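You operate a simulated robot arm through the tools that you are given. There is no shell and no other tool. Be economical: measure what you need, move in short steps, check, and stop when the job is done.

You run a simulated two-armed robot. Do the job below in one go: nothing can be reset, and whatever is moved stays where it is left.

Task
Wipe the dust off the sample bench, slide the large board there, dome it and label it 57 pcs.
Fine: wipe first and put the cloth back; slide, do not lift; press the label on to the dome; the other label stays. What is to be rubbed or washed off counts as gone when no trace of it is left.
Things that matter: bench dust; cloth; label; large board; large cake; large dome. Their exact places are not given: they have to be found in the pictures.

The check looks at the end state, three seconds after you hand in, the way a careful person would. Anything else that was tipped, shoved, dropped, spilled or broken makes it a failure. Flat cloth is picked up by pressing the open fingertips on it (5 to 10 N) and closing them slowly along it; thin cloth reads only 2 to 8 mm in the jaws.

Robot
Two 7-joint arms with fingered hands on one trunk, on a base that drives. Base frame: it is fixed to the floor where the robot stands at the start and does not move with it; the origin is under the middle of the robot, x ahead of it, y to its left, z up; the surface under the hand at the start is at about z = 900. Units: mm, degrees, N and s.
The left shoulder is at the start at [71, 125, 1167], the right one opposite. With the tool pointing down near the work surface each hand reaches from about 440 to 800 mm from the robot's upright axis, wherever it stands, measured 20 degrees to its own side. Places, roughly: bench dust [300, 100, 900]; large cake (19x19x8 cm) [300, -200, 900]. Payload 3.6 kg a hand.
Tool frame (each hand has its own): the origin (TCP) lies between the finger pads and is the grasp point; the fingertips stand 30 mm ahead of it; z points along the fingers, y is the line along which they close. Largest opening 104 mm; the body of the gripper starts 35 mm behind the TCP. The gripper is a hand of 4 fingers: y runs from the thumb to the fingers, the wrist lies at [-15, -104, -178] in the tool frame, and closing takes about 1.5 s.
Orientation is told as [roll, pitch, yaw] about the base's x, y, z axes, in that order, counted from this pose: with the fingers straight down and the wrist toward the robot, the tool's x, y and z point along [0, 1, 0], [1, 0, 0] and [0, 0, -1] of the base frame.

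Tools
- The arms move only by the tool move_arm. It takes "left_plan", "right_plan" or both (then of equal length, played together; a hand with none holds still); each is a list of rows, each a list of 6 numbers: the shift along the base's x, y, z in units of 30 mm (1.0 is 30 mm), then the turn, a rotation vector about the base's x, y, z in units of 6 degrees (1.0 is 6 degrees). In form: [[x, y, z, ax, ay, az], ...]. A call has 1 to 10 rows; each row shifts and turns the commanded pose from where the row before left it. "left_fingers" and "right_fingers" are, for a hand that has rows, the finger opening in mm, from 0 to 104, set as the call begins (left out, the last holds). A call with a number of a shift or a turn outside -1 to 1 is refused whole. Each row takes 0.2 s and may step no farther than 50 mm and 8.6 degrees from the row before; otherwise, or with a gripper value out of range, the whole call is refused. A pose out of reach is approached as far as the arm can. The call stops where the force on the tool passes 60 N (or 10 N more than at its start, if that is more) or the arm is blocked; 0.2 s more then pass. Each finger travels about 72 mm/s and halts on what it meets, pressing with about 31 N; the grip force reading is that of the motor and also rises with nothing between the fingers. The clock runs only during rows and for 0.2 s after the last one: add rows that do not move to give the fingers time. It gives the time, the measured TCP pose, the force on the tool (base axes), the opening and the grip force at its end, in the units of the frame above (readings bear some noise), with the torque about the TCP (base axes, N m) and any sound that the robot's microphone picked up, and new pictures: "views" is both (left out), scene, wrist or none (wrist: the cameras of the hands that moved).
- Cameras (640 x 400 px; columns grow to the right, rows downward): "scene" is now at [179.2, 20.4, 1297.7]; the picture's right is [0.25, -0.97, 0.00], its down [-0.57, -0.15, -0.80] and it looks along [0.78, 0.20, -0.59] (base axes); focal length 214 px, centre (320, 200). "left" rides on the left gripper at [-61, -92, -130] in its tool frame; the picture's right is [-0.81, -0.28, 0.52], its down [0.53, -0.71, 0.46] and it looks along [0.24, 0.65, 0.72] (tool axes); focal length 275 px, centre (320, 200). "right" rides on the right gripper at [61, -92, -130] in its tool frame; the picture's right is [-0.81, 0.28, -0.52], its down [-0.53, -0.71, 0.46] and it looks along [-0.24, 0.65, 0.72] (tool axes); focal length 275 px, centre (320, 200).
- move_column(by): slides the trunk up (or, below 0, down) by that many mm; the arms and the scene camera ride with it, the base frame stays. It gives what a move gives, with no picture.
- roll_base(legs): drives the robot by 1 to 6 legs, each [ahead, left, turn to the left] in mm, mm and degrees, along the robot's own axes; the way and the turn of a leg run together, so that a leg with both is an arc; at most 1500 mm and 180 degrees a leg. The arms and the cameras ride along, it lands a little off, and it stops where it bumps. It gives what a move gives, and a new picture of the scene camera.
- finger_targets(index, middle, ring, thumb_bend, thumb_turn, hand): sets how far each is bent, from 0 (flat) to 100 (curled in); at 30 the hand is open as for a grip, at 70 the pads meet at the TCP. One left out holds its place. A second passes; each finger stops where it meets its share of the squeeze, and holds until it gets a number again. A gripper value or a shape takes the hand back. It gives what a move gives, with no picture; readings hold the bend of each and the force on the fingers (four entries, about 0 where the hand has none), thumb and palm. thumb_turn goes from beside the hand (0) to across from the fingers (100), as for a grip.
- preshape(shape, hand): the hand has 4 fingers and takes this shape, open, in about a second: jaw (thumb against the fingers, like two jaws); tri (thumb and two fingers); tip (a fingertip pinch); poke (one finger out to press); point (the index stretched); flat (the hand flat); cup (the hand cupped); fist (a fist). The gripper value then closes the fingers along that shape, each until it touches; the sizes above hold for jaw. It gives what a move gives, with no picture.
- head_to(pan, tilt): turns the head with the scene camera to pan (to the left, within 80 degrees either way) and tilt (down, from -29 to 69), counted from straight ahead of the robot. It gives what a move gives, and a new picture of the scene camera.
- probe_pixels(camera, pixels): there is no depth. For up to 12 entries [column, row, z] of the newest picture of that camera ("zoom" is the newest enlarged one), the place [x, y] in the base frame at which the ray of that pixel passes the height z, good to about 2 mm. No time passes.
- inspect(camera, box): a new picture of the part [left, top, right, bottom] of that camera's present view, enlarged. No time passes.
- sign_off(): hands the job in; it is judged then, once.

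Keep the steps short. Do not move on a guess: measure, check each grasp and each placing, and mend mistakes. In all there are 80 turns and 260 pictures (those below and enlarged ones count). Leave the grippers open and the arms clear of the work at the hand-in unless told otherwise, and finish with a single line.

The tools are called after "Request:" as a command line: name --argument value ..., lists and objects as JSON in quotes. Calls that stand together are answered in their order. move_arm: Moves the arms, as the interface text tells. Its arguments: {"type":"object","properties":{"left_plan":{"type":"array","items":{"type":"array","items":{"type":"number"}}},"left_fingers":{"type":"number"},"right_plan":{"type":"array","items":{"type":"array","items":{"type":"number"}}},"right_fingers":{"type":"number"},"views":{"type":"string","enum":["both","scene","wrist","none"]}},"required":[]} The other tools are called the same way: move_column (by) slides the trunk up or down; preshape (shape, hand) gives the hand a shape; finger_targets (index, middle, ring, thumb_bend, thumb_turn, hand) moves the fingers one by one; roll_base (legs) drives the base; head_to (pan, tilt) turns the head that bears the scene camera; probe_pixels (camera, pixels) gives the place at which the rays of pixels pass given heights; inspect (camera, box) takes an enlarged picture of a part of a camera's view; sign_off () hands the job in.

At the start:

```text
t: 0.0
left_tcp_pos: [428.2, 209.4, 1237.1]
left_tcp_rot: [0.0, -0.1, 0.1]
left_contact_force: [0.5, -0.7, 0.1]
left_wrist_torque: [0.01, 0.02, -0.01]
left_width: 104.0
left_finger_force: 0.1
left_shape: jaw
left_bend: [30.0, 30.0, 30.0, 30.0, 98.0]
left_finger forces: [0.1, 0.1, 0.1, 0.0, 0.0, 0.0]
right_tcp_pos: [435.1, -169.0, 1259.3]
right_tcp_rot: [0.0, 0.0, 0.0]
right_contact_force: [0.5, 0.1, -0.1]
right_wrist_torque: [0.0, 0.0, 0.01]
right_width: 103.7
right_finger_force: 0.1
right_shape: jaw
right_bend: [30.0, 30.0, 30.0, 30.0, 98.0]
right_finger forces: [0.1, 0.1, 0.1, 0.0, 0.0, 0.0]
trunk travel left (down, up): [-400.0, 136.0]
robot x, y, heading: [-0.3, -0.4, -0.0]
head pan, tilt: [14.7, 36.4]
```

scene: 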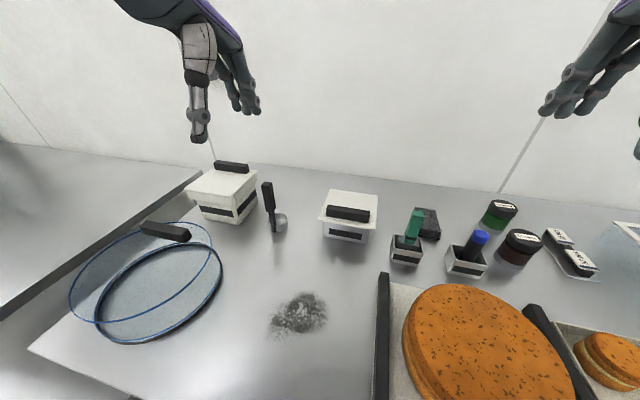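
right: 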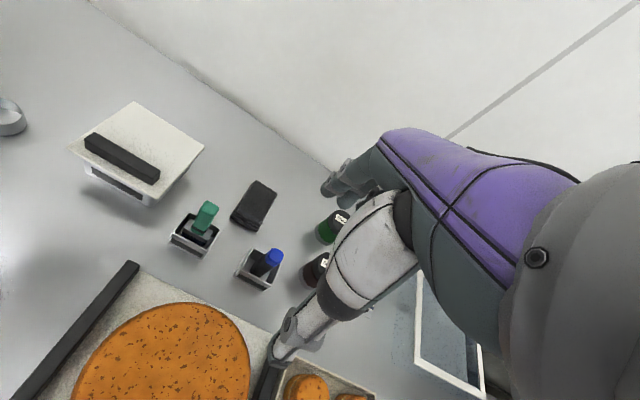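
left: 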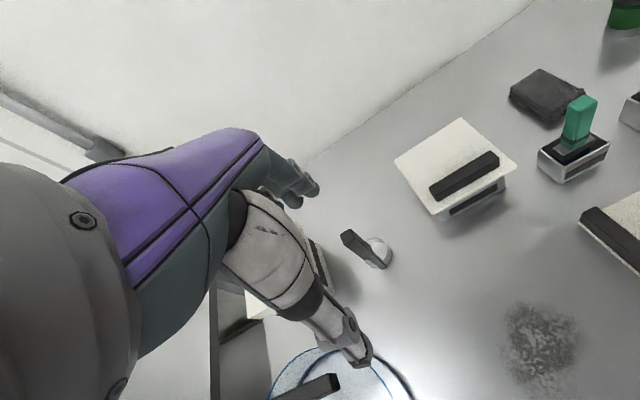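

The picture shows dust near (300,315), the big cake board at the lower right, a clear dome at the left, stamps or labels and a dark folded cloth. I'll look around with the head before touching anything.

Request:
head_to --pan -25 --tilt 50

Request:
head_to --pan 20 --tilt 55

```text
t: 1.1
left_tcp_pos: [428.2, 208.1, 1236.9]
left_tcp_rot: [0.1, 0.0, 0.1]
left_contact_force: [0.3, -0.5, 1.0]
left_wrist_torque: [0.01, -0.01, -0.03]
left_width: 103.7
left_finger_force: 0.0
left_shape: jaw
left_bend: [30.0, 30.0, 30.0, 30.0, 98.0]
left_finger forces: [0.0, 0.0, 0.0, 0.1, 0.0, 0.0]
right_tcp_pos: [435.2, -168.7, 1259.4]
right_tcp_rot: [0.0, 0.0, -0.1]
right_contact_force: [0.4, -0.2, -1.4]
right_wrist_torque: [0.01, -0.02, 0.02]
right_width: 103.5
right_finger_force: 0.1
right_shape: jaw
right_bend: [30.0, 30.0, 30.0, 30.0, 98.0]
right_finger forces: [0.1, 0.0, 0.1, 0.1, 0.0, 0.1]
trunk travel left (down, up): [-400.0, 136.0]
robot x, y, heading: [0.1, 0.6, 0.1]
head pan, tilt: [-25.0, 50.0]
```

scene: 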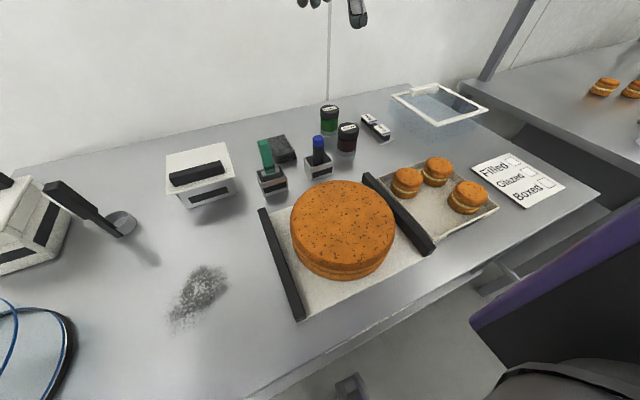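

```text
t: 2.2
left_tcp_pos: [427.1, 207.6, 1237.0]
left_tcp_rot: [-0.1, 0.0, 0.1]
left_contact_force: [0.0, -0.1, -0.4]
left_wrist_torque: [0.0, -0.03, -0.03]
left_width: 103.8
left_finger_force: 0.0
left_shape: jaw
left_bend: [30.0, 30.0, 30.0, 30.0, 98.0]
left_finger forces: [0.1, 0.0, 0.0, 0.0, 0.1, 0.0]
right_tcp_pos: [434.8, -169.6, 1258.0]
right_tcp_rot: [0.1, 0.0, -0.1]
right_contact_force: [0.1, -0.1, -0.2]
right_wrist_torque: [0.0, 0.02, 0.0]
right_width: 103.8
right_finger_force: 0.1
right_shape: jaw
right_bend: [30.0, 30.0, 30.0, 30.0, 98.0]
right_finger forces: [0.0, 0.1, 0.0, 0.0, 0.0, 0.0]
trunk travel left (down, up): [-400.0, 136.0]
robot x, y, heading: [-1.0, 0.8, 0.1]
head pan, tilt: [20.0, 55.0]
```

scene: 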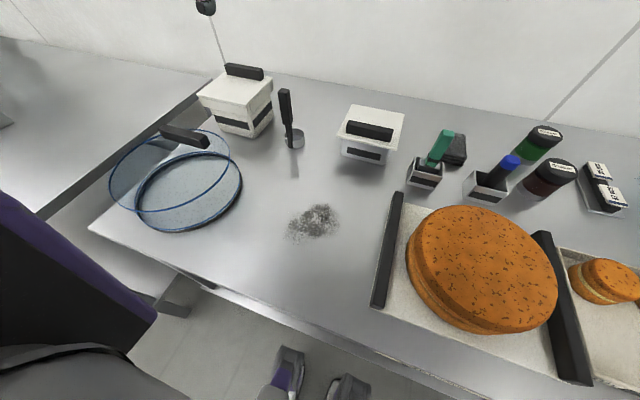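

Now close-ups of the labels, the cloth, the card and the dome.

Request:
inspect --camera "scene" --box '[560, 140, 640, 220]'

Request:
inspect --camera "scene" --box '[330, 90, 530, 215]'

Request:
inspect --camera "scene" --box '[90, 50, 330, 250]'

Request:
probe_pixels --camera "scene" --pixels '[[313, 222, 900], [290, 238, 900], [340, 210, 900], [320, 205, 900], [402, 192, 930], [372, 306, 920], [545, 232, 930], [592, 382, 920], [454, 150, 900], [186, 190, 900], [89, 228, 900], [186, 137, 1000]]'

```text
5.00 times, centred on (600, 180) of scene
```

zoom: 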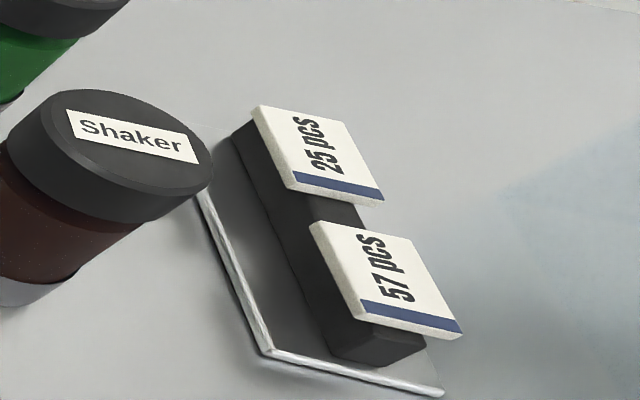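

```text
3.20 times, centred on (430, 152) of scene
```

zoom: 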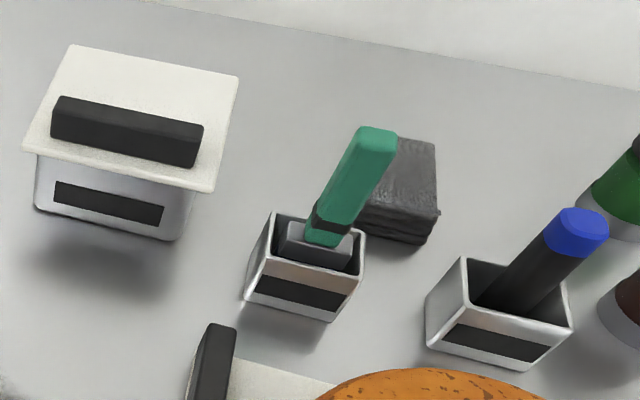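

```text
2.00 times, centred on (210, 150) of scene
```

zoom: 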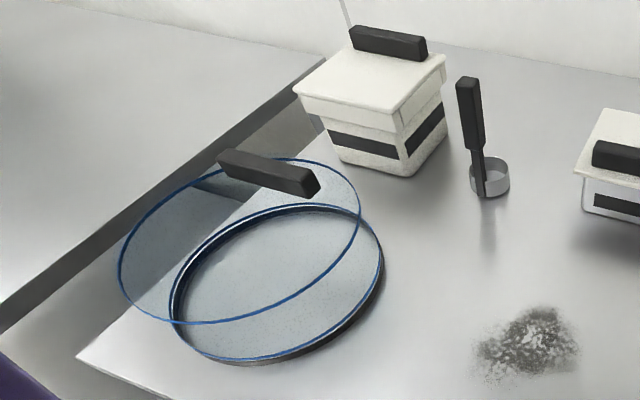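

```text
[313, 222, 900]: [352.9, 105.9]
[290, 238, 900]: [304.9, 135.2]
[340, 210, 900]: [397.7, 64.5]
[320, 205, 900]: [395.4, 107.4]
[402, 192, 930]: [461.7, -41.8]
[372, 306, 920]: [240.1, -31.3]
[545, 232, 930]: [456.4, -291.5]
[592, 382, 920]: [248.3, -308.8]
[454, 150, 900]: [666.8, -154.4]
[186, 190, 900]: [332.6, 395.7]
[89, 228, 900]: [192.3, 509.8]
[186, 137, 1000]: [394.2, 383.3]
```

Request:
inspect --camera "right" --box '[60, 90, 380, 290]'

Request:
inspect --camera "left" --box '[200, 50, 640, 400]'

Request:
head_to --pan -20 --tilt 45

Request:
inspect --camera "scene" --box '[150, 80, 470, 280]'

```text
2.00 times, centred on (220, 190) of right
```

zoom: 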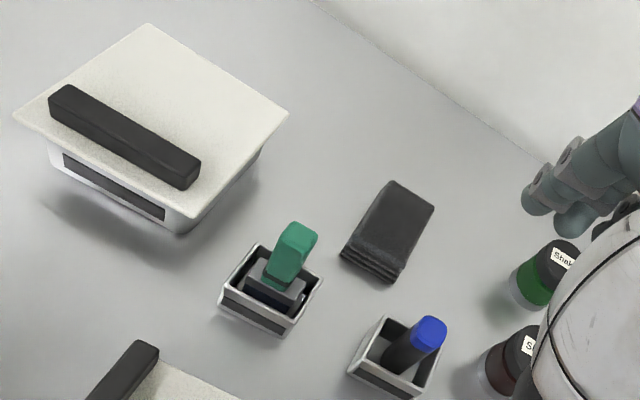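

```text
1.14 times, centred on (420, 225) of left
```

zoom: 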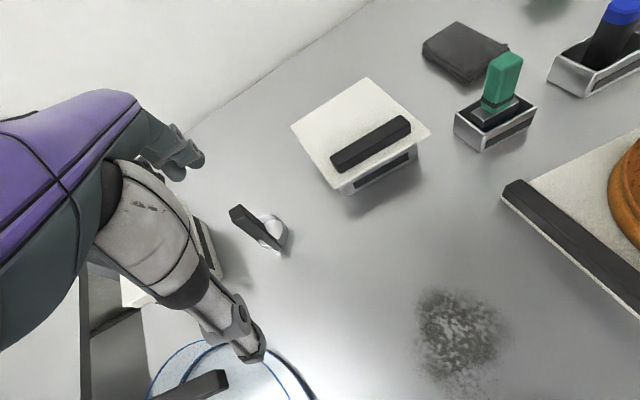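

```text
t: 3.2
left_tcp_pos: [428.1, 209.2, 1237.6]
left_tcp_rot: [0.0, 0.0, 0.2]
left_contact_force: [0.1, 0.5, -0.4]
left_wrist_torque: [-0.01, -0.02, -0.03]
left_width: 103.7
left_finger_force: 0.1
left_shape: jaw
left_bend: [30.0, 30.0, 30.0, 30.0, 98.0]
left_finger forces: [0.1, 0.0, 0.0, 0.0, 0.1, 0.1]
right_tcp_pos: [435.8, -167.3, 1259.1]
right_tcp_rot: [0.0, 0.1, 0.0]
right_contact_force: [-0.4, 0.9, 0.4]
right_wrist_torque: [-0.02, -0.01, -0.04]
right_width: 104.0
right_finger_force: 0.0
right_shape: jaw
right_bend: [30.0, 30.0, 30.0, 30.0, 98.0]
right_finger forces: [0.1, 0.0, 0.1, 0.1, 0.0, 0.0]
trunk travel left (down, up): [-400.0, 136.0]
robot x, y, heading: [2.1, 0.3, 0.1]
head pan, tilt: [-20.0, 45.0]
```

scene: 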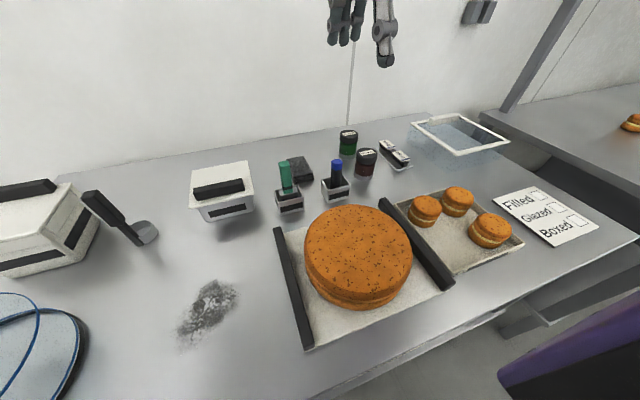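

```text
2.00 times, centred on (310, 180) of scene
```

zoom: 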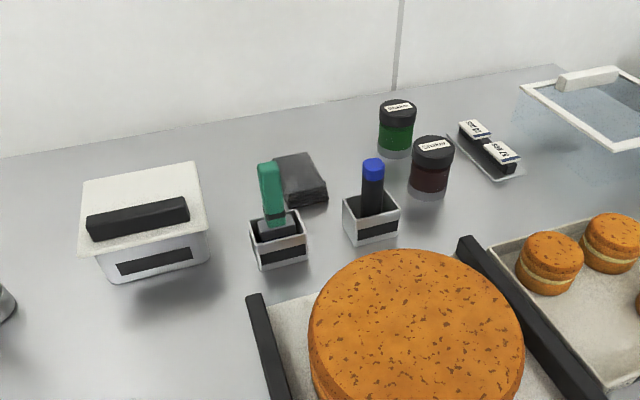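

Request:
probe_pixels --camera "right" --pixels '[[256.5, 180, 925], [277.5, 193.5, 925], [261, 220, 925], [236, 205, 925], [252.5, 231.5, 900], [230.5, 216.5, 900], [260, 265, 950]]'

Request:
probe_pixels --camera "scene" --pixels '[[313.5, 182.5, 900], [313.5, 175, 925], [297, 183, 900], [294, 158, 925], [410, 116, 1000], [510, 141, 1000], [457, 154, 1000], [430, 112, 900], [150, 230, 900], [206, 220, 900], [236, 212, 900], [500, 190, 900]]'

Request:
inspect --camera "scene" --box '[360, 90, 520, 190]'

```text
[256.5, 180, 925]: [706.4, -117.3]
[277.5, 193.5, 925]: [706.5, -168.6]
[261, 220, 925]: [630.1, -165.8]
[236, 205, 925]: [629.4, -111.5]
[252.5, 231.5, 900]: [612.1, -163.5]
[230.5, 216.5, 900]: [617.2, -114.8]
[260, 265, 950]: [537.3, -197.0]
```

```text
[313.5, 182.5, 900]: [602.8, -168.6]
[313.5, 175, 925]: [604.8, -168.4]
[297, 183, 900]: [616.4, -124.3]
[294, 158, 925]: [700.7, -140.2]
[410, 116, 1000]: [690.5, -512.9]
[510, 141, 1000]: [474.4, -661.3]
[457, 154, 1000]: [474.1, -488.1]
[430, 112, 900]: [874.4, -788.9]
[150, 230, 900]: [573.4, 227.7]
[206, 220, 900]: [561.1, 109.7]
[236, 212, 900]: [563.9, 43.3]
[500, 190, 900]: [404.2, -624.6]
```

```text
4.00 times, centred on (440, 140) of scene
```

zoom: 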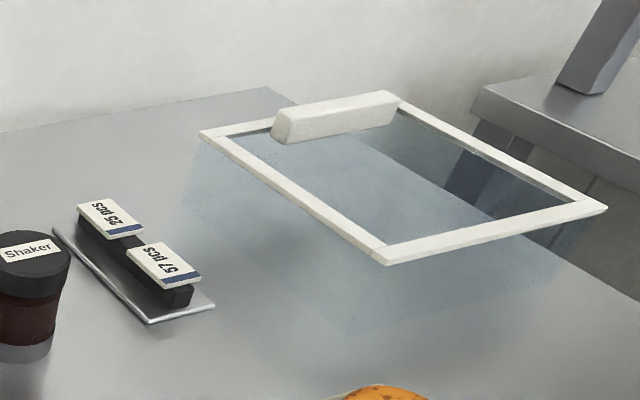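

Findings so far:
- The folded cloth is at about (660,-140), roughly 90x54x25 mm.
- The 57 pcs label is the front one on the rail.
- The round dome is on the left. A square cover at the far right looks meant for the small tray.

I'll start by bringing the right hand over the cloth, turned 90° to close across it.

Request:
move_arm --right_plan '[[0.75, 0.1, -0.3, 0, 0, 1], [0.75, 0.1, -0.3, 0, 0, 1], [0.75, 0.1, -0.3, 0, 0, 1], [0.75, 0.1, -0.3, 0, 0, 1], [0.75, 0.1, -0.3, 0, 0, 1], [0.75, 0.1, -0.3, 0, 0, 1], [0.75, 0.1, -0.3, 0, 0, 1], [0.75, 0.1, -0.3, 0, 0, 1], [0.75, 0.1, -0.3, 0, 0, 1], [0.75, 0.1, -0.3, 0, 0, 1]]' --right_fingers 104 --views "none"

Request:
move_arm --right_plan '[[0, 0, -0.3, 0, 0, 1], [0, 0, -0.3, 0, 0, 1], [0, 0, -0.3, 0, 0, 1], [0, 0, -0.3, 0, 0, 1], [0, 0, -0.3, 0, 0, 1]]' --views "both"

```text
t: 5.5
left_tcp_pos: [427.2, 209.6, 1238.0]
left_tcp_rot: [0.0, 0.0, 0.1]
left_contact_force: [0.0, 1.0, -0.8]
left_wrist_torque: [-0.04, 0.02, -0.01]
left_width: 104.0
left_finger_force: 0.2
left_shape: jaw
left_bend: [30.0, 30.0, 30.0, 30.0, 98.0]
left_finger forces: [0.0, 0.1, 0.1, 0.0, 0.0, 0.0]
right_tcp_pos: [528.4, -65.6, 1173.4]
right_tcp_rot: [-0.1, 0.5, 52.3]
right_contact_force: [0.0, 0.5, 1.3]
right_wrist_torque: [-0.02, 0.01, 0.01]
right_width: 103.9
right_finger_force: 0.1
right_shape: jaw
right_bend: [30.0, 30.0, 30.0, 30.0, 98.0]
right_finger forces: [0.0, 0.0, 0.1, 0.1, 0.0, 0.0]
right hand out of reach, approached as far as the arm can: row 7, 8, 9, 10
trunk travel left (down, up): [-400.0, 136.0]
robot x, y, heading: [-0.2, -0.1, 0.1]
head pan, tilt: [-20.0, 45.0]
```

```text
t: 6.7
left_tcp_pos: [427.2, 208.8, 1237.3]
left_tcp_rot: [-0.1, 0.1, 0.2]
left_contact_force: [0.0, -0.5, 0.2]
left_wrist_torque: [0.0, 0.01, -0.02]
left_width: 103.8
left_finger_force: 0.1
left_shape: jaw
left_bend: [30.0, 30.0, 30.0, 30.0, 98.0]
left_finger forces: [0.1, 0.1, 0.0, 0.0, 0.0, 0.1]
right_tcp_pos: [370.3, -1.5, 1140.2]
right_tcp_rot: [-0.1, 0.9, 81.4]
right_contact_force: [-0.5, -0.5, -0.8]
right_wrist_torque: [0.01, 0.04, 0.02]
right_width: 103.8
right_finger_force: 0.1
right_shape: jaw
right_bend: [30.0, 30.0, 30.0, 30.0, 98.0]
right_finger forces: [0.1, 0.0, 0.0, 0.1, 0.0, 0.1]
right hand out of reach, approached as far as the arm can: row 1, 2, 3, 4, 5
trunk travel left (down, up): [-400.0, 136.0]
robot x, y, heading: [-2.3, -1.1, -0.0]
head pan, tilt: [-20.0, 45.0]
```

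scene: 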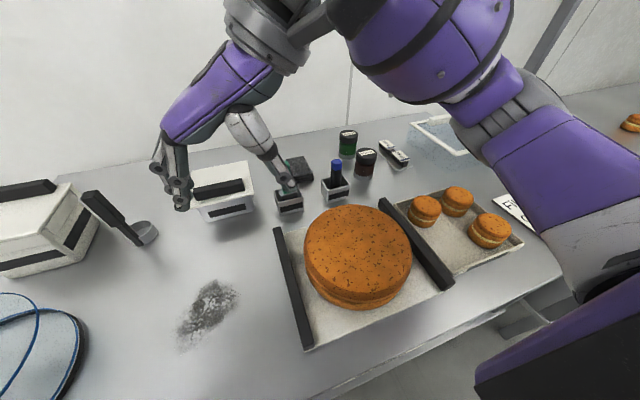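
right: 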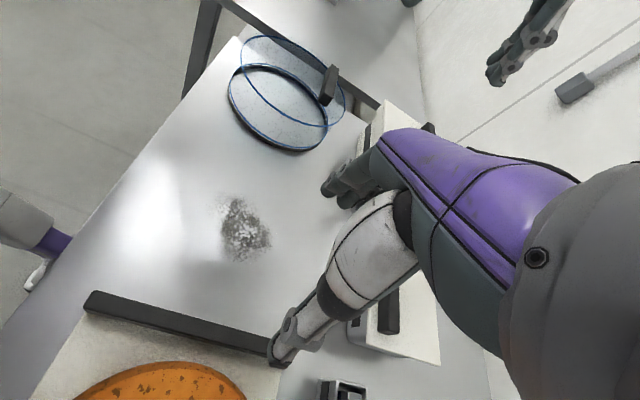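

Yaw +90° at that distance is out of reach. I'll turn back toward yaw 0 and see where it goes.

Request:
move_arm --right_plan '[[0, 0, 0, 0, 0, -1], [0, 0, 0, 0, 0, -1], [0, 0, 0, 0, 0, -1], [0, 0, 0, 0, 0, -1], [0, 0, 0, 0, 0, -1], [0, 0, 0, 0, 0, -1], [0, 0, 0, 0, 0, -1], [0, 0, 0, 0, 0, -1], [0, 0, 0, 0, 0, -1], [0, 0, 0, 0, 0, -1]]' --views "none"

Request:
move_arm --right_plan '[[0, 0, 0, 0, 0, -1], [0, 0, 0, 0, 0, -1], [0, 0, 0, 0, 0, -1], [0, 0, 0, 0, 0, -1], [0, 0, 0, 0, 0, -1], [0, 0, 0, 0, 0, -1], [0, 0, 0, 0, 0, -1], [0, 0, 0, 0, 0, -1], [0, 0, 0, 0, 0, -1], [0, 0, 0, 0, 0, -1]]' --views "none"

Request:
move_arm --right_plan '[[0, 0, 0, 0, 0, -1], [0, 0, 0, 0, 0, -1], [0, 0, 0, 0, 0, -1], [0, 0, 0, 0, 0, -1], [0, 0, 0, 0, 0, -1], [0, 0, 0, 0, 0, -1], [0, 0, 0, 0, 0, -1], [0, 0, 0, 0, 0, -1], [0, 0, 0, 0, 0, -1], [0, 0, 0, 0, 0, -1]]' --views "both"

```text
t: 8.8
left_tcp_pos: [429.1, 208.5, 1236.7]
left_tcp_rot: [0.0, 0.0, 0.1]
left_contact_force: [-0.4, -0.7, 1.0]
left_wrist_torque: [-0.04, 0.0, -0.01]
left_width: 103.6
left_finger_force: 0.1
left_shape: jaw
left_bend: [30.0, 30.0, 30.0, 30.0, 98.0]
left_finger forces: [0.0, 0.0, 0.0, 0.1, 0.1, 0.1]
right_tcp_pos: [373.4, -0.4, 1140.2]
right_tcp_rot: [0.1, 0.6, 22.8]
right_contact_force: [0.4, -0.3, 0.3]
right_wrist_torque: [-0.01, 0.01, 0.04]
right_width: 104.2
right_finger_force: 0.2
right_shape: jaw
right_bend: [30.0, 30.0, 30.0, 30.0, 98.0]
right_finger forces: [0.0, 0.1, 0.1, 0.1, 0.0, 0.0]
trunk travel left (down, up): [-400.0, 136.0]
robot x, y, heading: [2.2, -0.3, 0.4]
head pan, tilt: [-20.0, 45.0]
```

```text
t: 11.1
left_tcp_pos: [427.3, 208.6, 1237.1]
left_tcp_rot: [0.0, 0.1, 0.2]
left_contact_force: [-0.1, -0.3, -0.1]
left_wrist_torque: [-0.04, 0.01, 0.01]
left_width: 103.6
left_finger_force: 0.0
left_shape: jaw
left_bend: [30.0, 30.0, 30.0, 30.0, 98.0]
left_finger forces: [0.1, 0.0, 0.0, 0.1, 0.0, 0.1]
right_tcp_pos: [389.7, -95.5, 1153.1]
right_tcp_rot: [0.1, 0.6, -34.2]
right_contact_force: [0.2, 0.0, 0.1]
right_wrist_torque: [0.01, -0.01, -0.01]
right_width: 104.0
right_finger_force: 0.0
right_shape: jaw
right_bend: [30.0, 30.0, 30.0, 30.0, 98.0]
right_finger forces: [0.1, 0.0, 0.0, 0.0, 0.0, 0.0]
right hand out of reach, approached as far as the arm can: row 1, 2, 4, 5, 8, 9, 10
trunk travel left (down, up): [-400.0, 136.0]
robot x, y, heading: [0.3, 0.4, -0.1]
head pan, tilt: [-20.0, 45.0]
```

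```text
t: 13.2
left_tcp_pos: [429.5, 209.2, 1236.7]
left_tcp_rot: [0.0, 0.1, 0.1]
left_contact_force: [-0.4, -0.5, -0.5]
left_wrist_torque: [0.0, 0.0, -0.01]
left_width: 104.0
left_finger_force: 0.0
left_shape: jaw
left_bend: [30.0, 30.0, 30.0, 30.0, 98.0]
left_finger forces: [0.1, 0.1, 0.0, 0.0, 0.1, 0.2]
right_tcp_pos: [378.6, -175.7, 1144.5]
right_tcp_rot: [-0.1, 0.6, -94.2]
right_contact_force: [0.1, 0.8, 0.5]
right_wrist_torque: [0.03, -0.01, -0.06]
right_width: 104.1
right_finger_force: 0.1
right_shape: jaw
right_bend: [30.0, 30.0, 30.0, 30.0, 98.0]
right_finger forces: [0.0, 0.0, 0.0, 0.0, 0.0, 0.0]
right hand out of reach, approached as far as the arm can: row 1, 2, 3, 4, 5, 6, 7, 8, 9, 10
trunk travel left (down, up): [-400.0, 136.0]
robot x, y, heading: [2.1, 0.2, 0.1]
head pan, tilt: [-20.0, 45.0]
```

scene: 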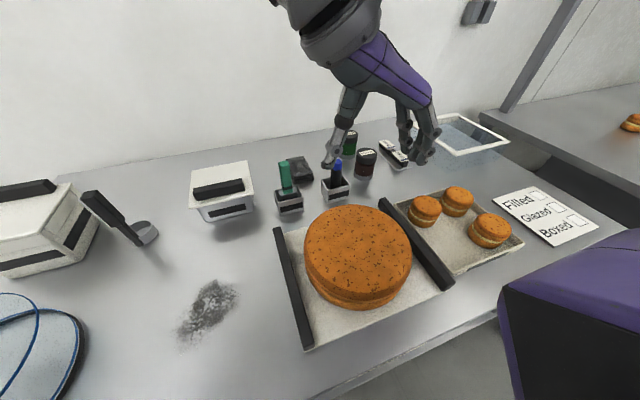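
right: 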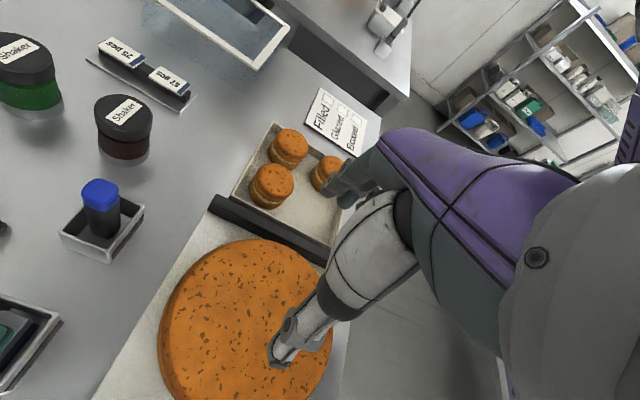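

Yaw -94° works here. Next I'll try moving toward the cloth in this orientation.

Request:
move_arm --right_plan '[[0.9, 0.1, -0.2, 0, 0, 0.4], [0.9, 0.1, -0.2, 0, 0, 0.3], [0.9, 0.1, -0.2, 0, 0, 0], [0.9, 0.1, -0.2, 0, 0, 0], [0.9, 0.1, -0.2, 0, 0, 0], [0.9, 0.1, -0.2, 0, 0, 0], [0.9, 0.1, -0.2, 0, 0, 0], [0.9, 0.1, -0.2, 0, 0, 0], [0.9, 0.1, -0.2, 0, 0, 0], [0.9, 0.1, -0.2, 0, 0, 0]]' --views "both"

```text
t: 15.4
left_tcp_pos: [428.0, 209.4, 1236.1]
left_tcp_rot: [0.0, 0.0, 0.0]
left_contact_force: [-0.3, 0.6, 0.1]
left_wrist_torque: [-0.01, -0.01, 0.03]
left_width: 103.7
left_finger_force: 0.0
left_shape: jaw
left_bend: [30.0, 30.0, 30.0, 30.0, 98.0]
left_finger forces: [0.1, 0.0, 0.1, 0.0, 0.0, 0.0]
right_tcp_pos: [561.8, -245.6, 1071.0]
right_tcp_rot: [0.0, 0.6, -89.7]
right_contact_force: [-0.6, 0.0, 0.0]
right_wrist_torque: [0.02, -0.01, 0.01]
right_width: 104.0
right_finger_force: 0.1
right_shape: jaw
right_bend: [30.0, 30.0, 30.0, 30.0, 98.0]
right_finger forces: [0.0, 0.0, 0.1, 0.1, 0.0, 0.0]
right hand out of reach, approached as far as the arm can: row 1, 2, 3, 4, 5, 6, 7, 8, 9, 10
trunk travel left (down, up): [-400.0, 136.0]
robot x, y, heading: [-3.2, 2.3, -0.4]
head pan, tilt: [-20.0, 45.0]
```

scene: 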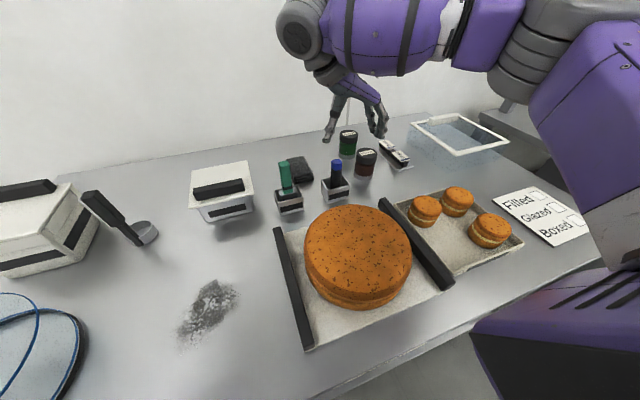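
right: 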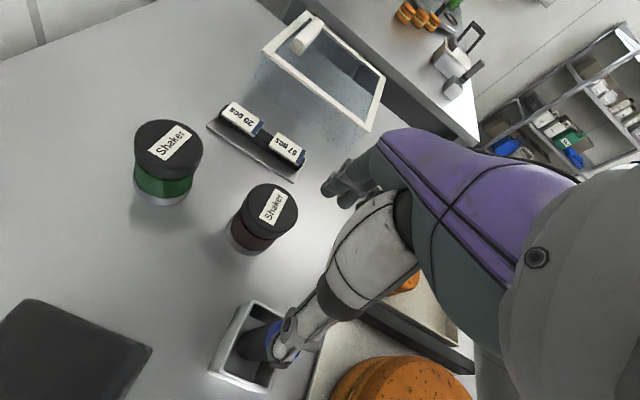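

At yaw -90° the reach ends at y = -245. I'll go back to yaw 0 over the cloth for a close look and precise sizes.

Request:
move_arm --right_plan '[[0, 0, 0.3, 0, 0, 1], [0, 0, 0.3, 0, 0, 1], [0, 0.1, 0, 0, 0, 1], [0, 0.1, 0, 0, 0, 1], [0, 0.1, 0, 0, 0, 1], [0, 0.1, 0, 0, 0, 1], [0, 0.3, 0, 0, 0, 1], [0, 0.3, 0, 0, 0, 1], [0, 0.3, 0, 0, 0, 1], [0, 0.3, 0, 0, 0, 1]]' --views "none"

Request:
move_arm --right_plan '[[0.2, 0.4, 0, 0, 0, 1], [0.2, 0.4, 0, 0, 0, 1], [0.2, 0.4, 0, 0, 0, 1], [0.2, 0.4, 0, 0, 0, 1], [0.2, 0.4, 0, 0, 0, 1]]' --views "wrist"

```text
t: 17.6
left_tcp_pos: [428.9, 208.8, 1237.9]
left_tcp_rot: [0.0, 0.0, 0.2]
left_contact_force: [0.4, -0.3, -0.4]
left_wrist_torque: [0.01, -0.01, -0.03]
left_width: 103.8
left_finger_force: 0.1
left_shape: jaw
left_bend: [30.0, 30.0, 30.0, 30.0, 98.0]
left_finger forces: [0.1, 0.0, 0.0, 0.1, 0.0, 0.0]
right_tcp_pos: [560.6, -196.8, 1088.6]
right_tcp_rot: [0.0, 0.5, -29.6]
right_contact_force: [-0.2, 0.3, 0.3]
right_wrist_torque: [0.0, 0.01, -0.02]
right_width: 103.8
right_finger_force: 0.1
right_shape: jaw
right_bend: [30.0, 30.0, 30.0, 30.0, 98.0]
right_finger forces: [0.1, 0.1, 0.0, 0.1, 0.1, 0.0]
trunk travel left (down, up): [-400.0, 136.0]
robot x, y, heading: [-2.9, -2.6, -0.0]
head pan, tilt: [-20.0, 45.0]
```

```text
t: 18.9
left_tcp_pos: [427.9, 208.7, 1238.1]
left_tcp_rot: [-0.1, 0.0, 0.0]
left_contact_force: [-0.1, 0.1, 0.9]
left_wrist_torque: [-0.04, -0.02, 0.02]
left_width: 103.7
left_finger_force: 0.1
left_shape: jaw
left_bend: [30.0, 30.0, 30.0, 30.0, 98.0]
left_finger forces: [0.0, 0.0, 0.1, 0.1, 0.1, 0.0]
right_tcp_pos: [592.0, -135.9, 1089.3]
right_tcp_rot: [0.0, 0.6, 0.3]
right_contact_force: [-0.1, 0.7, -0.2]
right_wrist_torque: [0.0, 0.01, 0.0]
right_width: 103.5
right_finger_force: 0.1
right_shape: jaw
right_bend: [30.0, 30.0, 30.0, 30.0, 98.0]
right_finger forces: [0.0, 0.1, 0.1, 0.1, 0.1, 0.0]
trunk travel left (down, up): [-400.0, 136.0]
robot x, y, heading: [-4.1, 0.4, -0.3]
head pan, tilt: [-20.0, 45.0]
```

right: 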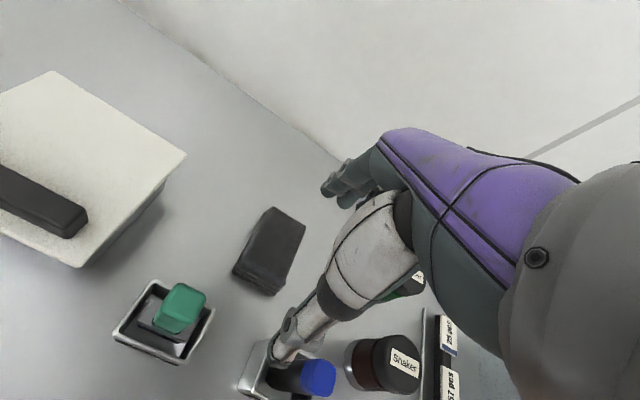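

Request:
inspect --camera "right" --box '[200, 180, 360, 320]'

Request:
probe_pixels --camera "right" --pixels '[[234, 273, 900], [276, 296, 900], [240, 255, 922], [283, 276, 922], [274, 207, 922], [306, 224, 922], [208, 315, 930], [182, 364, 900], [255, 372, 930]]'

```text
2.86 times, centred on (280, 250) of right
```

zoom: 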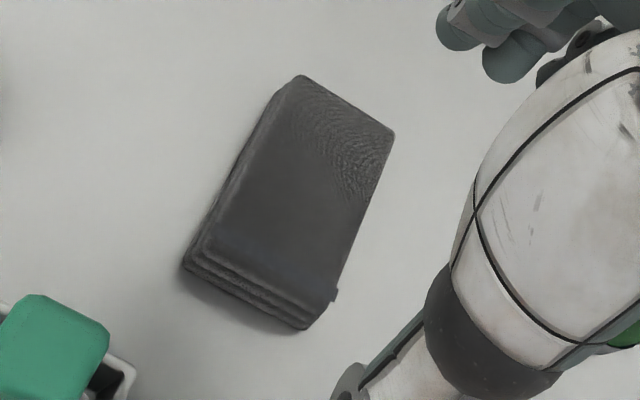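

```text
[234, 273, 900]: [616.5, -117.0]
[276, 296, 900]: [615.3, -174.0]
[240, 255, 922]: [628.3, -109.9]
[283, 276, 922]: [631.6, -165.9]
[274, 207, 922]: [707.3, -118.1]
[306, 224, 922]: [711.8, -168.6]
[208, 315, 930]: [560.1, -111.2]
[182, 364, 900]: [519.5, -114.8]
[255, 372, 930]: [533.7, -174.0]
```

The cloth spans about x 616–708, y -117 to -172. At yaw 0 the open jaws (104 mm) just straddle its length. I'll move over its centre (662,-143) and lower to 965.

Request:
move_arm --right_plan '[[0.8, -0.1, 0, 0, 0, 0], [0.8, -0.1, 0, 0, 0, 0], [0.75, -0.05, 0, 0, 0, 0], [0, 0, -0.8, 0, 0, 0], [0, 0, -0.8, 0, 0, 0], [0, 0, -0.8, 0, 0, 0], [0, 0, -0.8, 0, 0, 0], [0, 0, -0.8, 0, 0, 0]]' --views "both"

Request:
inspect --camera "right" --box '[200, 140, 400, 400]'

Request:
inspect --camera "scene" --box '[220, 90, 400, 240]'

```text
t: 20.6
left_tcp_pos: [428.2, 209.2, 1236.7]
left_tcp_rot: [0.0, 0.0, 0.2]
left_contact_force: [0.3, -1.1, -0.3]
left_wrist_torque: [0.03, 0.02, 0.01]
left_width: 103.8
left_finger_force: 0.1
left_shape: jaw
left_bend: [30.0, 30.0, 30.0, 30.0, 98.0]
left_finger forces: [0.0, 0.0, 0.0, 0.0, 0.0, 0.1]
right_tcp_pos: [662.8, -144.7, 968.7]
right_tcp_rot: [0.0, 0.5, 0.2]
right_contact_force: [-0.3, 0.3, -0.1]
right_wrist_torque: [-0.03, -0.03, -0.02]
right_width: 103.9
right_finger_force: 0.2
right_shape: jaw
right_bend: [30.0, 30.0, 30.0, 30.0, 98.0]
right_finger forces: [0.0, 0.0, 0.0, 0.0, 0.1, 0.0]
trunk travel left (down, up): [-400.0, 136.0]
robot x, y, heading: [-0.8, 1.3, -0.3]
head pan, tilt: [-20.0, 45.0]
```

scene: 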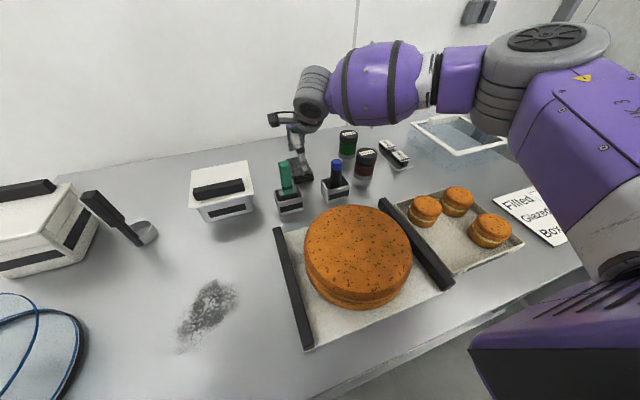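
right: 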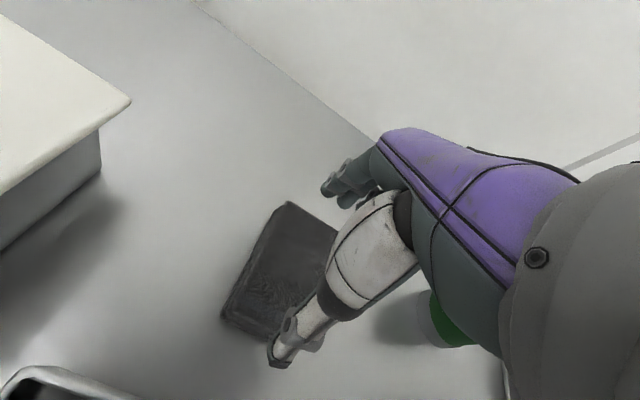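

```text
1.54 times, centred on (300, 270) of right
```

zoom: 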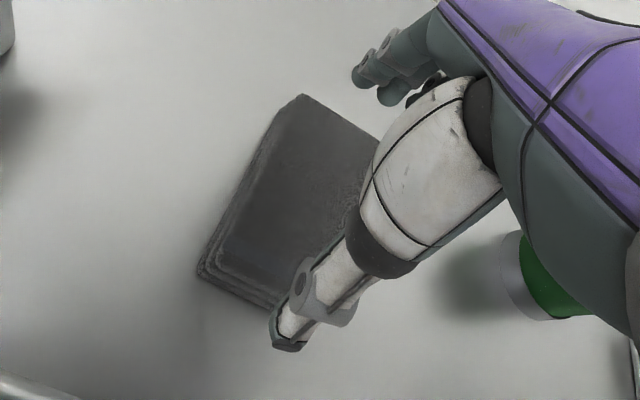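

```text
2.67 times, centred on (310, 165) of scene
```

zoom: 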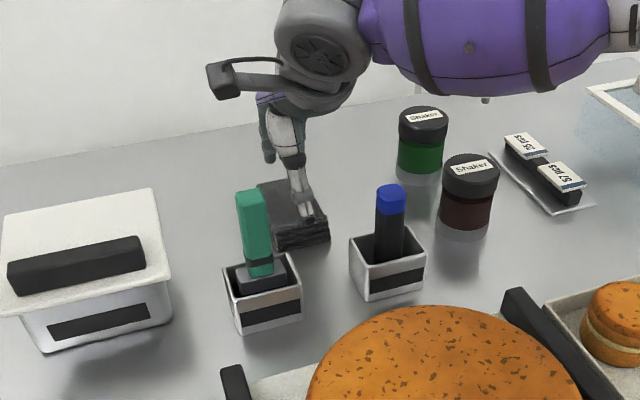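

Request:
probe_pixels --camera "right" --pixels '[[279, 362, 939], [270, 338, 900], [222, 314, 900], [288, 203, 922], [222, 314, 922], [338, 190, 939]]'

```text
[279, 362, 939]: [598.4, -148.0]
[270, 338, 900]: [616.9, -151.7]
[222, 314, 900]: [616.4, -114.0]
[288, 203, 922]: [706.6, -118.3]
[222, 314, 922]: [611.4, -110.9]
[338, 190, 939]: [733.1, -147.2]
```

The thumb tip is at about x 600, in front of the cloth edge (616), and the fingers are behind its rear edge. I'll lower about 28 mm and then close.

Request:
move_arm --right_plan '[[0, 0, -0.3, 0, 0, 0], [0, 0, -0.3, 0, 0, 0], [0, 0, -0.3, 0, 0, 0]]' --views "none"

Request:
move_arm --right_plan '[[0, 0, 0, 0, 0, 0], [0, 0, 0, 0, 0, 0], [0, 0, 0, 0, 0, 0], [0, 0, 0, 0, 0, 0], [0, 0, 0, 0, 0, 0], [0, 0, 0, 0, 0, 0]]' --right_fingers 60 --views "both"

Request:
inspect --camera "right" --box '[200, 140, 400, 400]'

```text
t: 21.4
left_tcp_pos: [427.7, 208.3, 1236.8]
left_tcp_rot: [-0.1, 0.0, 0.1]
left_contact_force: [0.3, -0.6, 0.6]
left_wrist_torque: [0.02, -0.02, -0.01]
left_width: 103.5
left_finger_force: 0.1
left_shape: jaw
left_bend: [30.0, 30.0, 30.0, 30.0, 98.0]
left_finger forces: [0.0, 0.0, 0.0, 0.0, 0.0, 0.0]
right_tcp_pos: [661.9, -144.8, 941.9]
right_tcp_rot: [0.0, 0.6, 0.0]
right_contact_force: [-0.4, -0.2, -0.2]
right_wrist_torque: [0.04, -0.04, -0.02]
right_width: 103.8
right_finger_force: 0.1
right_shape: jaw
right_bend: [30.0, 30.0, 30.0, 30.0, 98.0]
right_finger forces: [0.0, 0.0, 0.0, 0.0, 0.2, 0.1]
trunk travel left (down, up): [-400.0, 136.0]
robot x, y, heading: [0.4, -0.7, -0.0]
head pan, tilt: [-20.0, 45.0]
```

```text
t: 22.9
left_tcp_pos: [428.0, 207.9, 1236.6]
left_tcp_rot: [0.1, 0.1, 0.2]
left_contact_force: [-0.7, -0.6, 0.0]
left_wrist_torque: [-0.03, -0.01, 0.01]
left_width: 103.7
left_finger_force: 0.0
left_shape: jaw
left_bend: [30.0, 30.0, 30.0, 30.0, 98.0]
left_finger forces: [0.1, 0.1, 0.1, 0.0, 0.1, 0.1]
right_tcp_pos: [662.7, -144.1, 942.1]
right_tcp_rot: [0.1, 0.5, 0.3]
right_contact_force: [0.5, -0.8, 3.0]
right_wrist_torque: [0.01, 0.15, 0.05]
right_width: 90.2
right_finger_force: 31.0
right_shape: jaw
right_bend: [27.0, 34.0, 32.0, 31.0, 98.0]
right_finger forces: [17.6, 9.0, 3.8, 0.0, 30.5, 0.0]
trunk travel left (down, up): [-400.0, 136.0]
robot x, y, heading: [1.2, -0.7, -0.3]
head pan, tilt: [-20.0, 45.0]
```

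scene: 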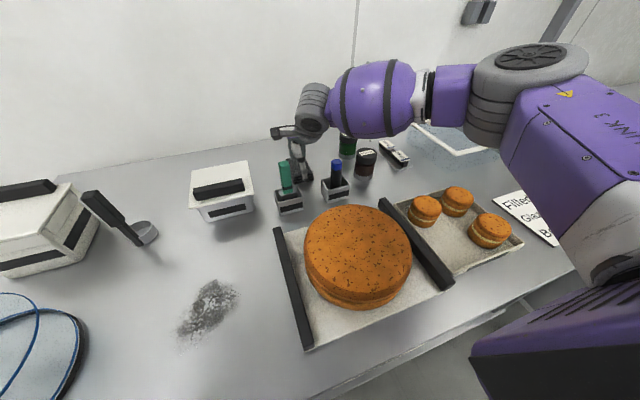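
right: 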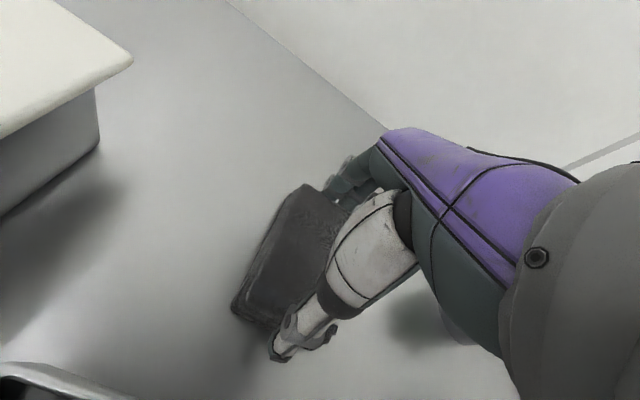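

```text
1.54 times, centred on (300, 270) of right
```

zoom: 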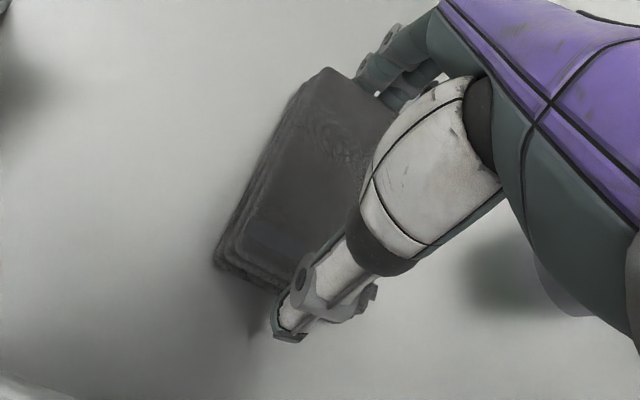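

The cloth is held at 90 mm wide with 31 N. I'll note its home as TCP (662,-144.5,942), yaw 0, and lift straight up.

Request:
move_arm --right_plan '[[0, 0, 0.3, 0, 0, 0], [0, 0, 0.6, 0, 0, 0], [0, 0, 0.9, 0, 0, 0], [0, 0, 0.9, 0, 0, 0], [0, 0, 0.9, 0, 0, 0], [0, 0, 0.9, 0, 0, 0], [0, 0, 0.9, 0, 0, 0]]' --views "both"

```text
t: 24.4
left_tcp_pos: [428.4, 208.9, 1237.5]
left_tcp_rot: [0.0, -0.1, 0.0]
left_contact_force: [0.1, 0.0, 0.1]
left_wrist_torque: [0.01, -0.03, 0.01]
left_width: 103.9
left_finger_force: 0.1
left_shape: jaw
left_bend: [30.0, 30.0, 30.0, 30.0, 98.0]
left_finger forces: [0.0, 0.1, 0.0, 0.1, 0.0, 0.0]
right_tcp_pos: [663.3, -145.3, 1104.0]
right_tcp_rot: [0.0, 0.6, 0.2]
right_contact_force: [0.3, -0.4, 0.1]
right_wrist_torque: [-0.02, 0.0, 0.02]
right_width: 90.4
right_finger_force: 30.6
right_shape: jaw
right_bend: [27.0, 34.0, 32.0, 31.0, 98.0]
right_finger forces: [18.0, 9.1, 3.8, 0.0, 30.4, 0.0]
trunk travel left (down, up): [-400.0, 136.0]
robot x, y, heading: [-0.7, -0.6, 0.0]
head pan, tilt: [-20.0, 45.0]
```

scene: 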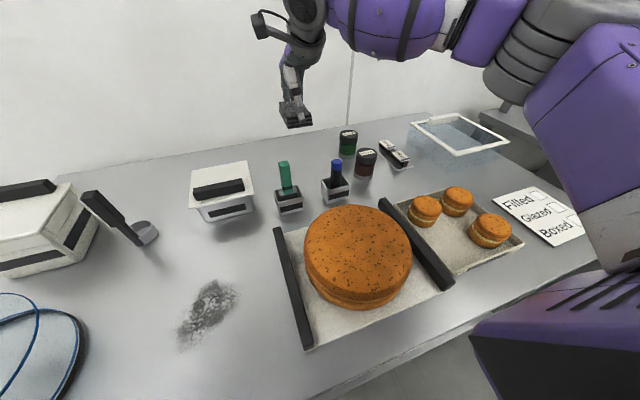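
right: 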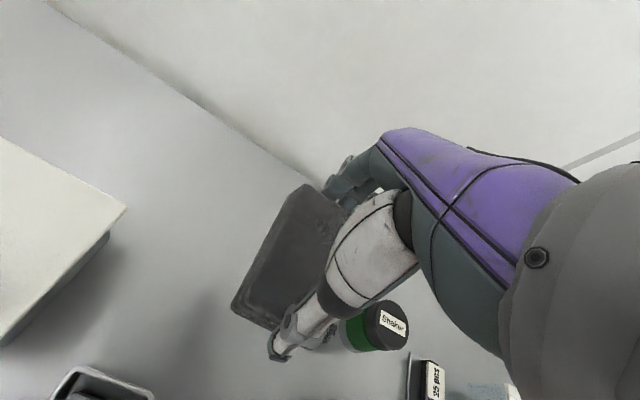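

Firm hold, and the bench under it is clean. I'll back the base up 180 mm and move left 200 mm so the dust falls inside the hand's reach.

Request:
roll_base --legs '[[-180, 0, 0], [0, 200, 0]]'

Request:
head_to --pan 0 --tilt 48

```text
t: 27.9
left_tcp_pos: [247.9, 408.5, 1237.3]
left_tcp_rot: [0.1, -0.1, 0.1]
left_contact_force: [-0.4, 0.0, 0.4]
left_wrist_torque: [0.0, 0.0, 0.01]
left_width: 103.6
left_finger_force: 0.0
left_shape: jaw
left_bend: [30.0, 30.0, 30.0, 30.0, 98.0]
left_finger forces: [0.0, 0.0, 0.0, 0.1, 0.0, 0.0]
right_tcp_pos: [482.4, 53.9, 1101.9]
right_tcp_rot: [0.0, 0.6, 0.2]
right_contact_force: [-0.3, 0.3, -1.1]
right_wrist_torque: [-0.02, -0.02, 0.0]
right_width: 90.4
right_finger_force: 31.0
right_shape: jaw
right_bend: [27.0, 34.0, 32.0, 31.0, 98.0]
right_finger forces: [18.0, 9.0, 3.8, 0.0, 30.3, 0.0]
trunk travel left (down, up): [-400.0, 136.0]
robot x, y, heading: [-181.0, 197.4, -0.0]
head pan, tilt: [-20.0, 45.0]
```

scene: 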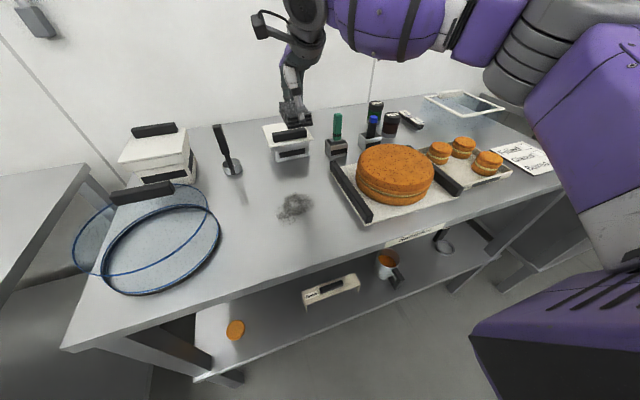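

```text
t: 28.8
left_tcp_pos: [248.0, 407.4, 1237.1]
left_tcp_rot: [0.1, 0.0, 0.2]
left_contact_force: [0.6, -0.3, 0.1]
left_wrist_torque: [0.01, -0.04, 0.01]
left_width: 103.7
left_finger_force: 0.2
left_shape: jaw
left_bend: [30.0, 30.0, 30.0, 30.0, 98.0]
left_finger forces: [0.0, 0.0, 0.0, 0.0, 0.0, 0.0]
right_tcp_pos: [481.2, 53.8, 1103.3]
right_tcp_rot: [-0.1, 0.6, 0.2]
right_contact_force: [-0.2, 0.3, -1.0]
right_wrist_torque: [-0.01, -0.01, 0.01]
right_width: 90.3
right_finger_force: 30.4
right_shape: jaw
right_bend: [27.0, 34.0, 32.0, 31.0, 98.0]
right_finger forces: [18.0, 9.1, 3.8, 0.0, 30.4, 0.0]
trunk travel left (down, up): [-400.0, 136.0]
robot x, y, heading: [-180.4, 198.1, 0.1]
head pan, tilt: [0.0, 48.0]
```

scene: 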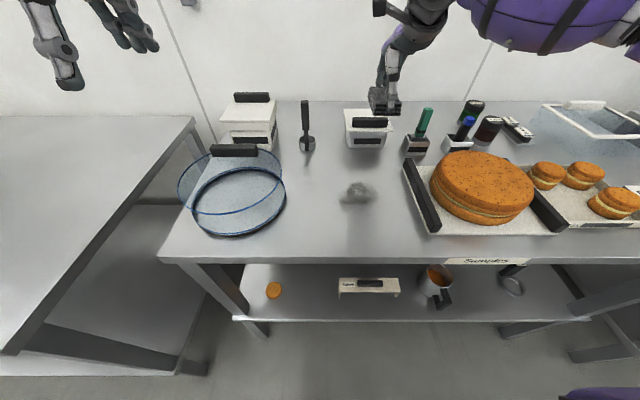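

The bench edge has a sign at (480,261). I'll read it and look around at the other benches for their signs.

Request:
inspect --camera "scene" --box '[380, 140, 640, 300]'

Request:
inspect --camera "scene" --box '[150, 80, 410, 260]'

Request:
head_to --pan -45 --tilt 35

Request:
head_to --pan 50 --tilt 35

```text
2.46 times, centred on (510, 220) of scene
```

zoom: 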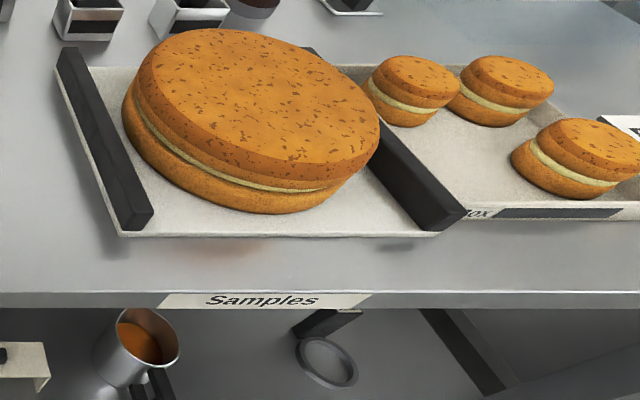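

```text
2.22 times, centred on (280, 170) of scene
```

zoom: 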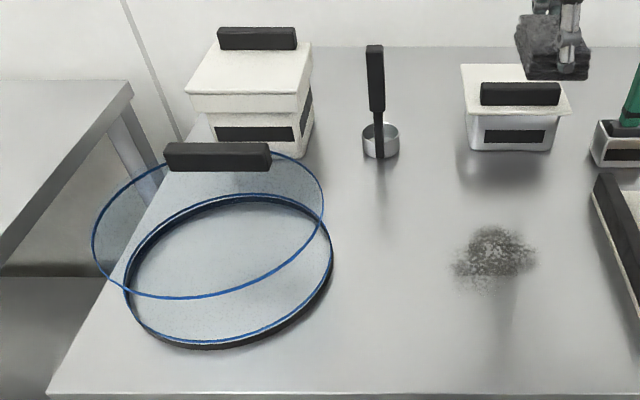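

```text
t: 29.9
left_tcp_pos: [246.5, 406.9, 1237.4]
left_tcp_rot: [0.0, -0.1, 0.3]
left_contact_force: [0.6, 0.4, -1.3]
left_wrist_torque: [-0.02, -0.01, -0.03]
left_width: 103.7
left_finger_force: 0.0
left_shape: jaw
left_bend: [30.0, 30.0, 30.0, 30.0, 98.0]
left_finger forces: [0.0, 0.0, 0.0, 0.0, 0.0, 0.1]
right_tcp_pos: [482.1, 54.2, 1102.9]
right_tcp_rot: [0.0, 0.6, 0.3]
right_contact_force: [0.4, 0.6, -0.7]
right_wrist_torque: [0.0, 0.02, 0.01]
right_width: 90.3
right_finger_force: 31.2
right_shape: jaw
right_bend: [27.0, 34.0, 32.0, 31.0, 98.0]
right_finger forces: [18.0, 9.1, 3.7, 0.0, 30.3, 0.0]
trunk travel left (down, up): [-400.0, 136.0]
robot x, y, heading: [-185.3, 198.6, 0.1]
head pan, tilt: [-45.0, 35.0]
```

scene: 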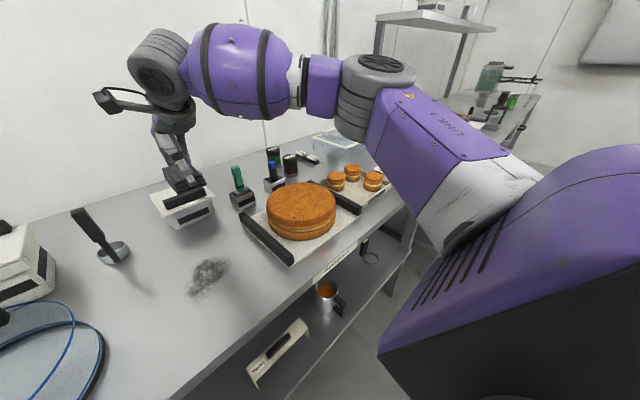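

```text
t: 31.6
left_tcp_pos: [246.8, 406.8, 1237.0]
left_tcp_rot: [0.0, 0.0, 0.1]
left_contact_force: [0.4, 0.3, 0.2]
left_wrist_torque: [0.01, 0.0, 0.02]
left_width: 103.6
left_finger_force: 0.0
left_shape: jaw
left_bend: [30.0, 30.0, 30.0, 30.0, 98.0]
left_finger forces: [0.0, 0.0, 0.1, 0.1, 0.1, 0.0]
right_tcp_pos: [481.5, 54.2, 1104.6]
right_tcp_rot: [0.1, 0.7, 0.3]
right_contact_force: [-0.3, -0.5, -0.6]
right_wrist_torque: [-0.02, 0.04, -0.01]
right_width: 90.2
right_finger_force: 31.0
right_shape: jaw
right_bend: [27.0, 34.0, 32.0, 31.0, 98.0]
right_finger forces: [18.0, 9.1, 3.8, 0.0, 30.4, 0.0]
trunk travel left (down, up): [-400.0, 136.0]
robot x, y, heading: [-179.1, 199.3, -0.0]
head pan, tilt: [50.0, 35.0]
```

scene: 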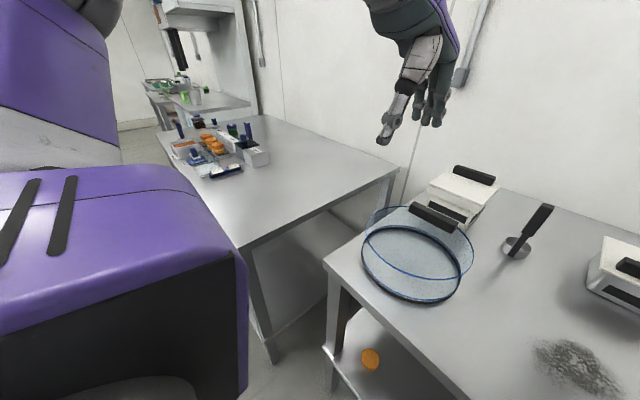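

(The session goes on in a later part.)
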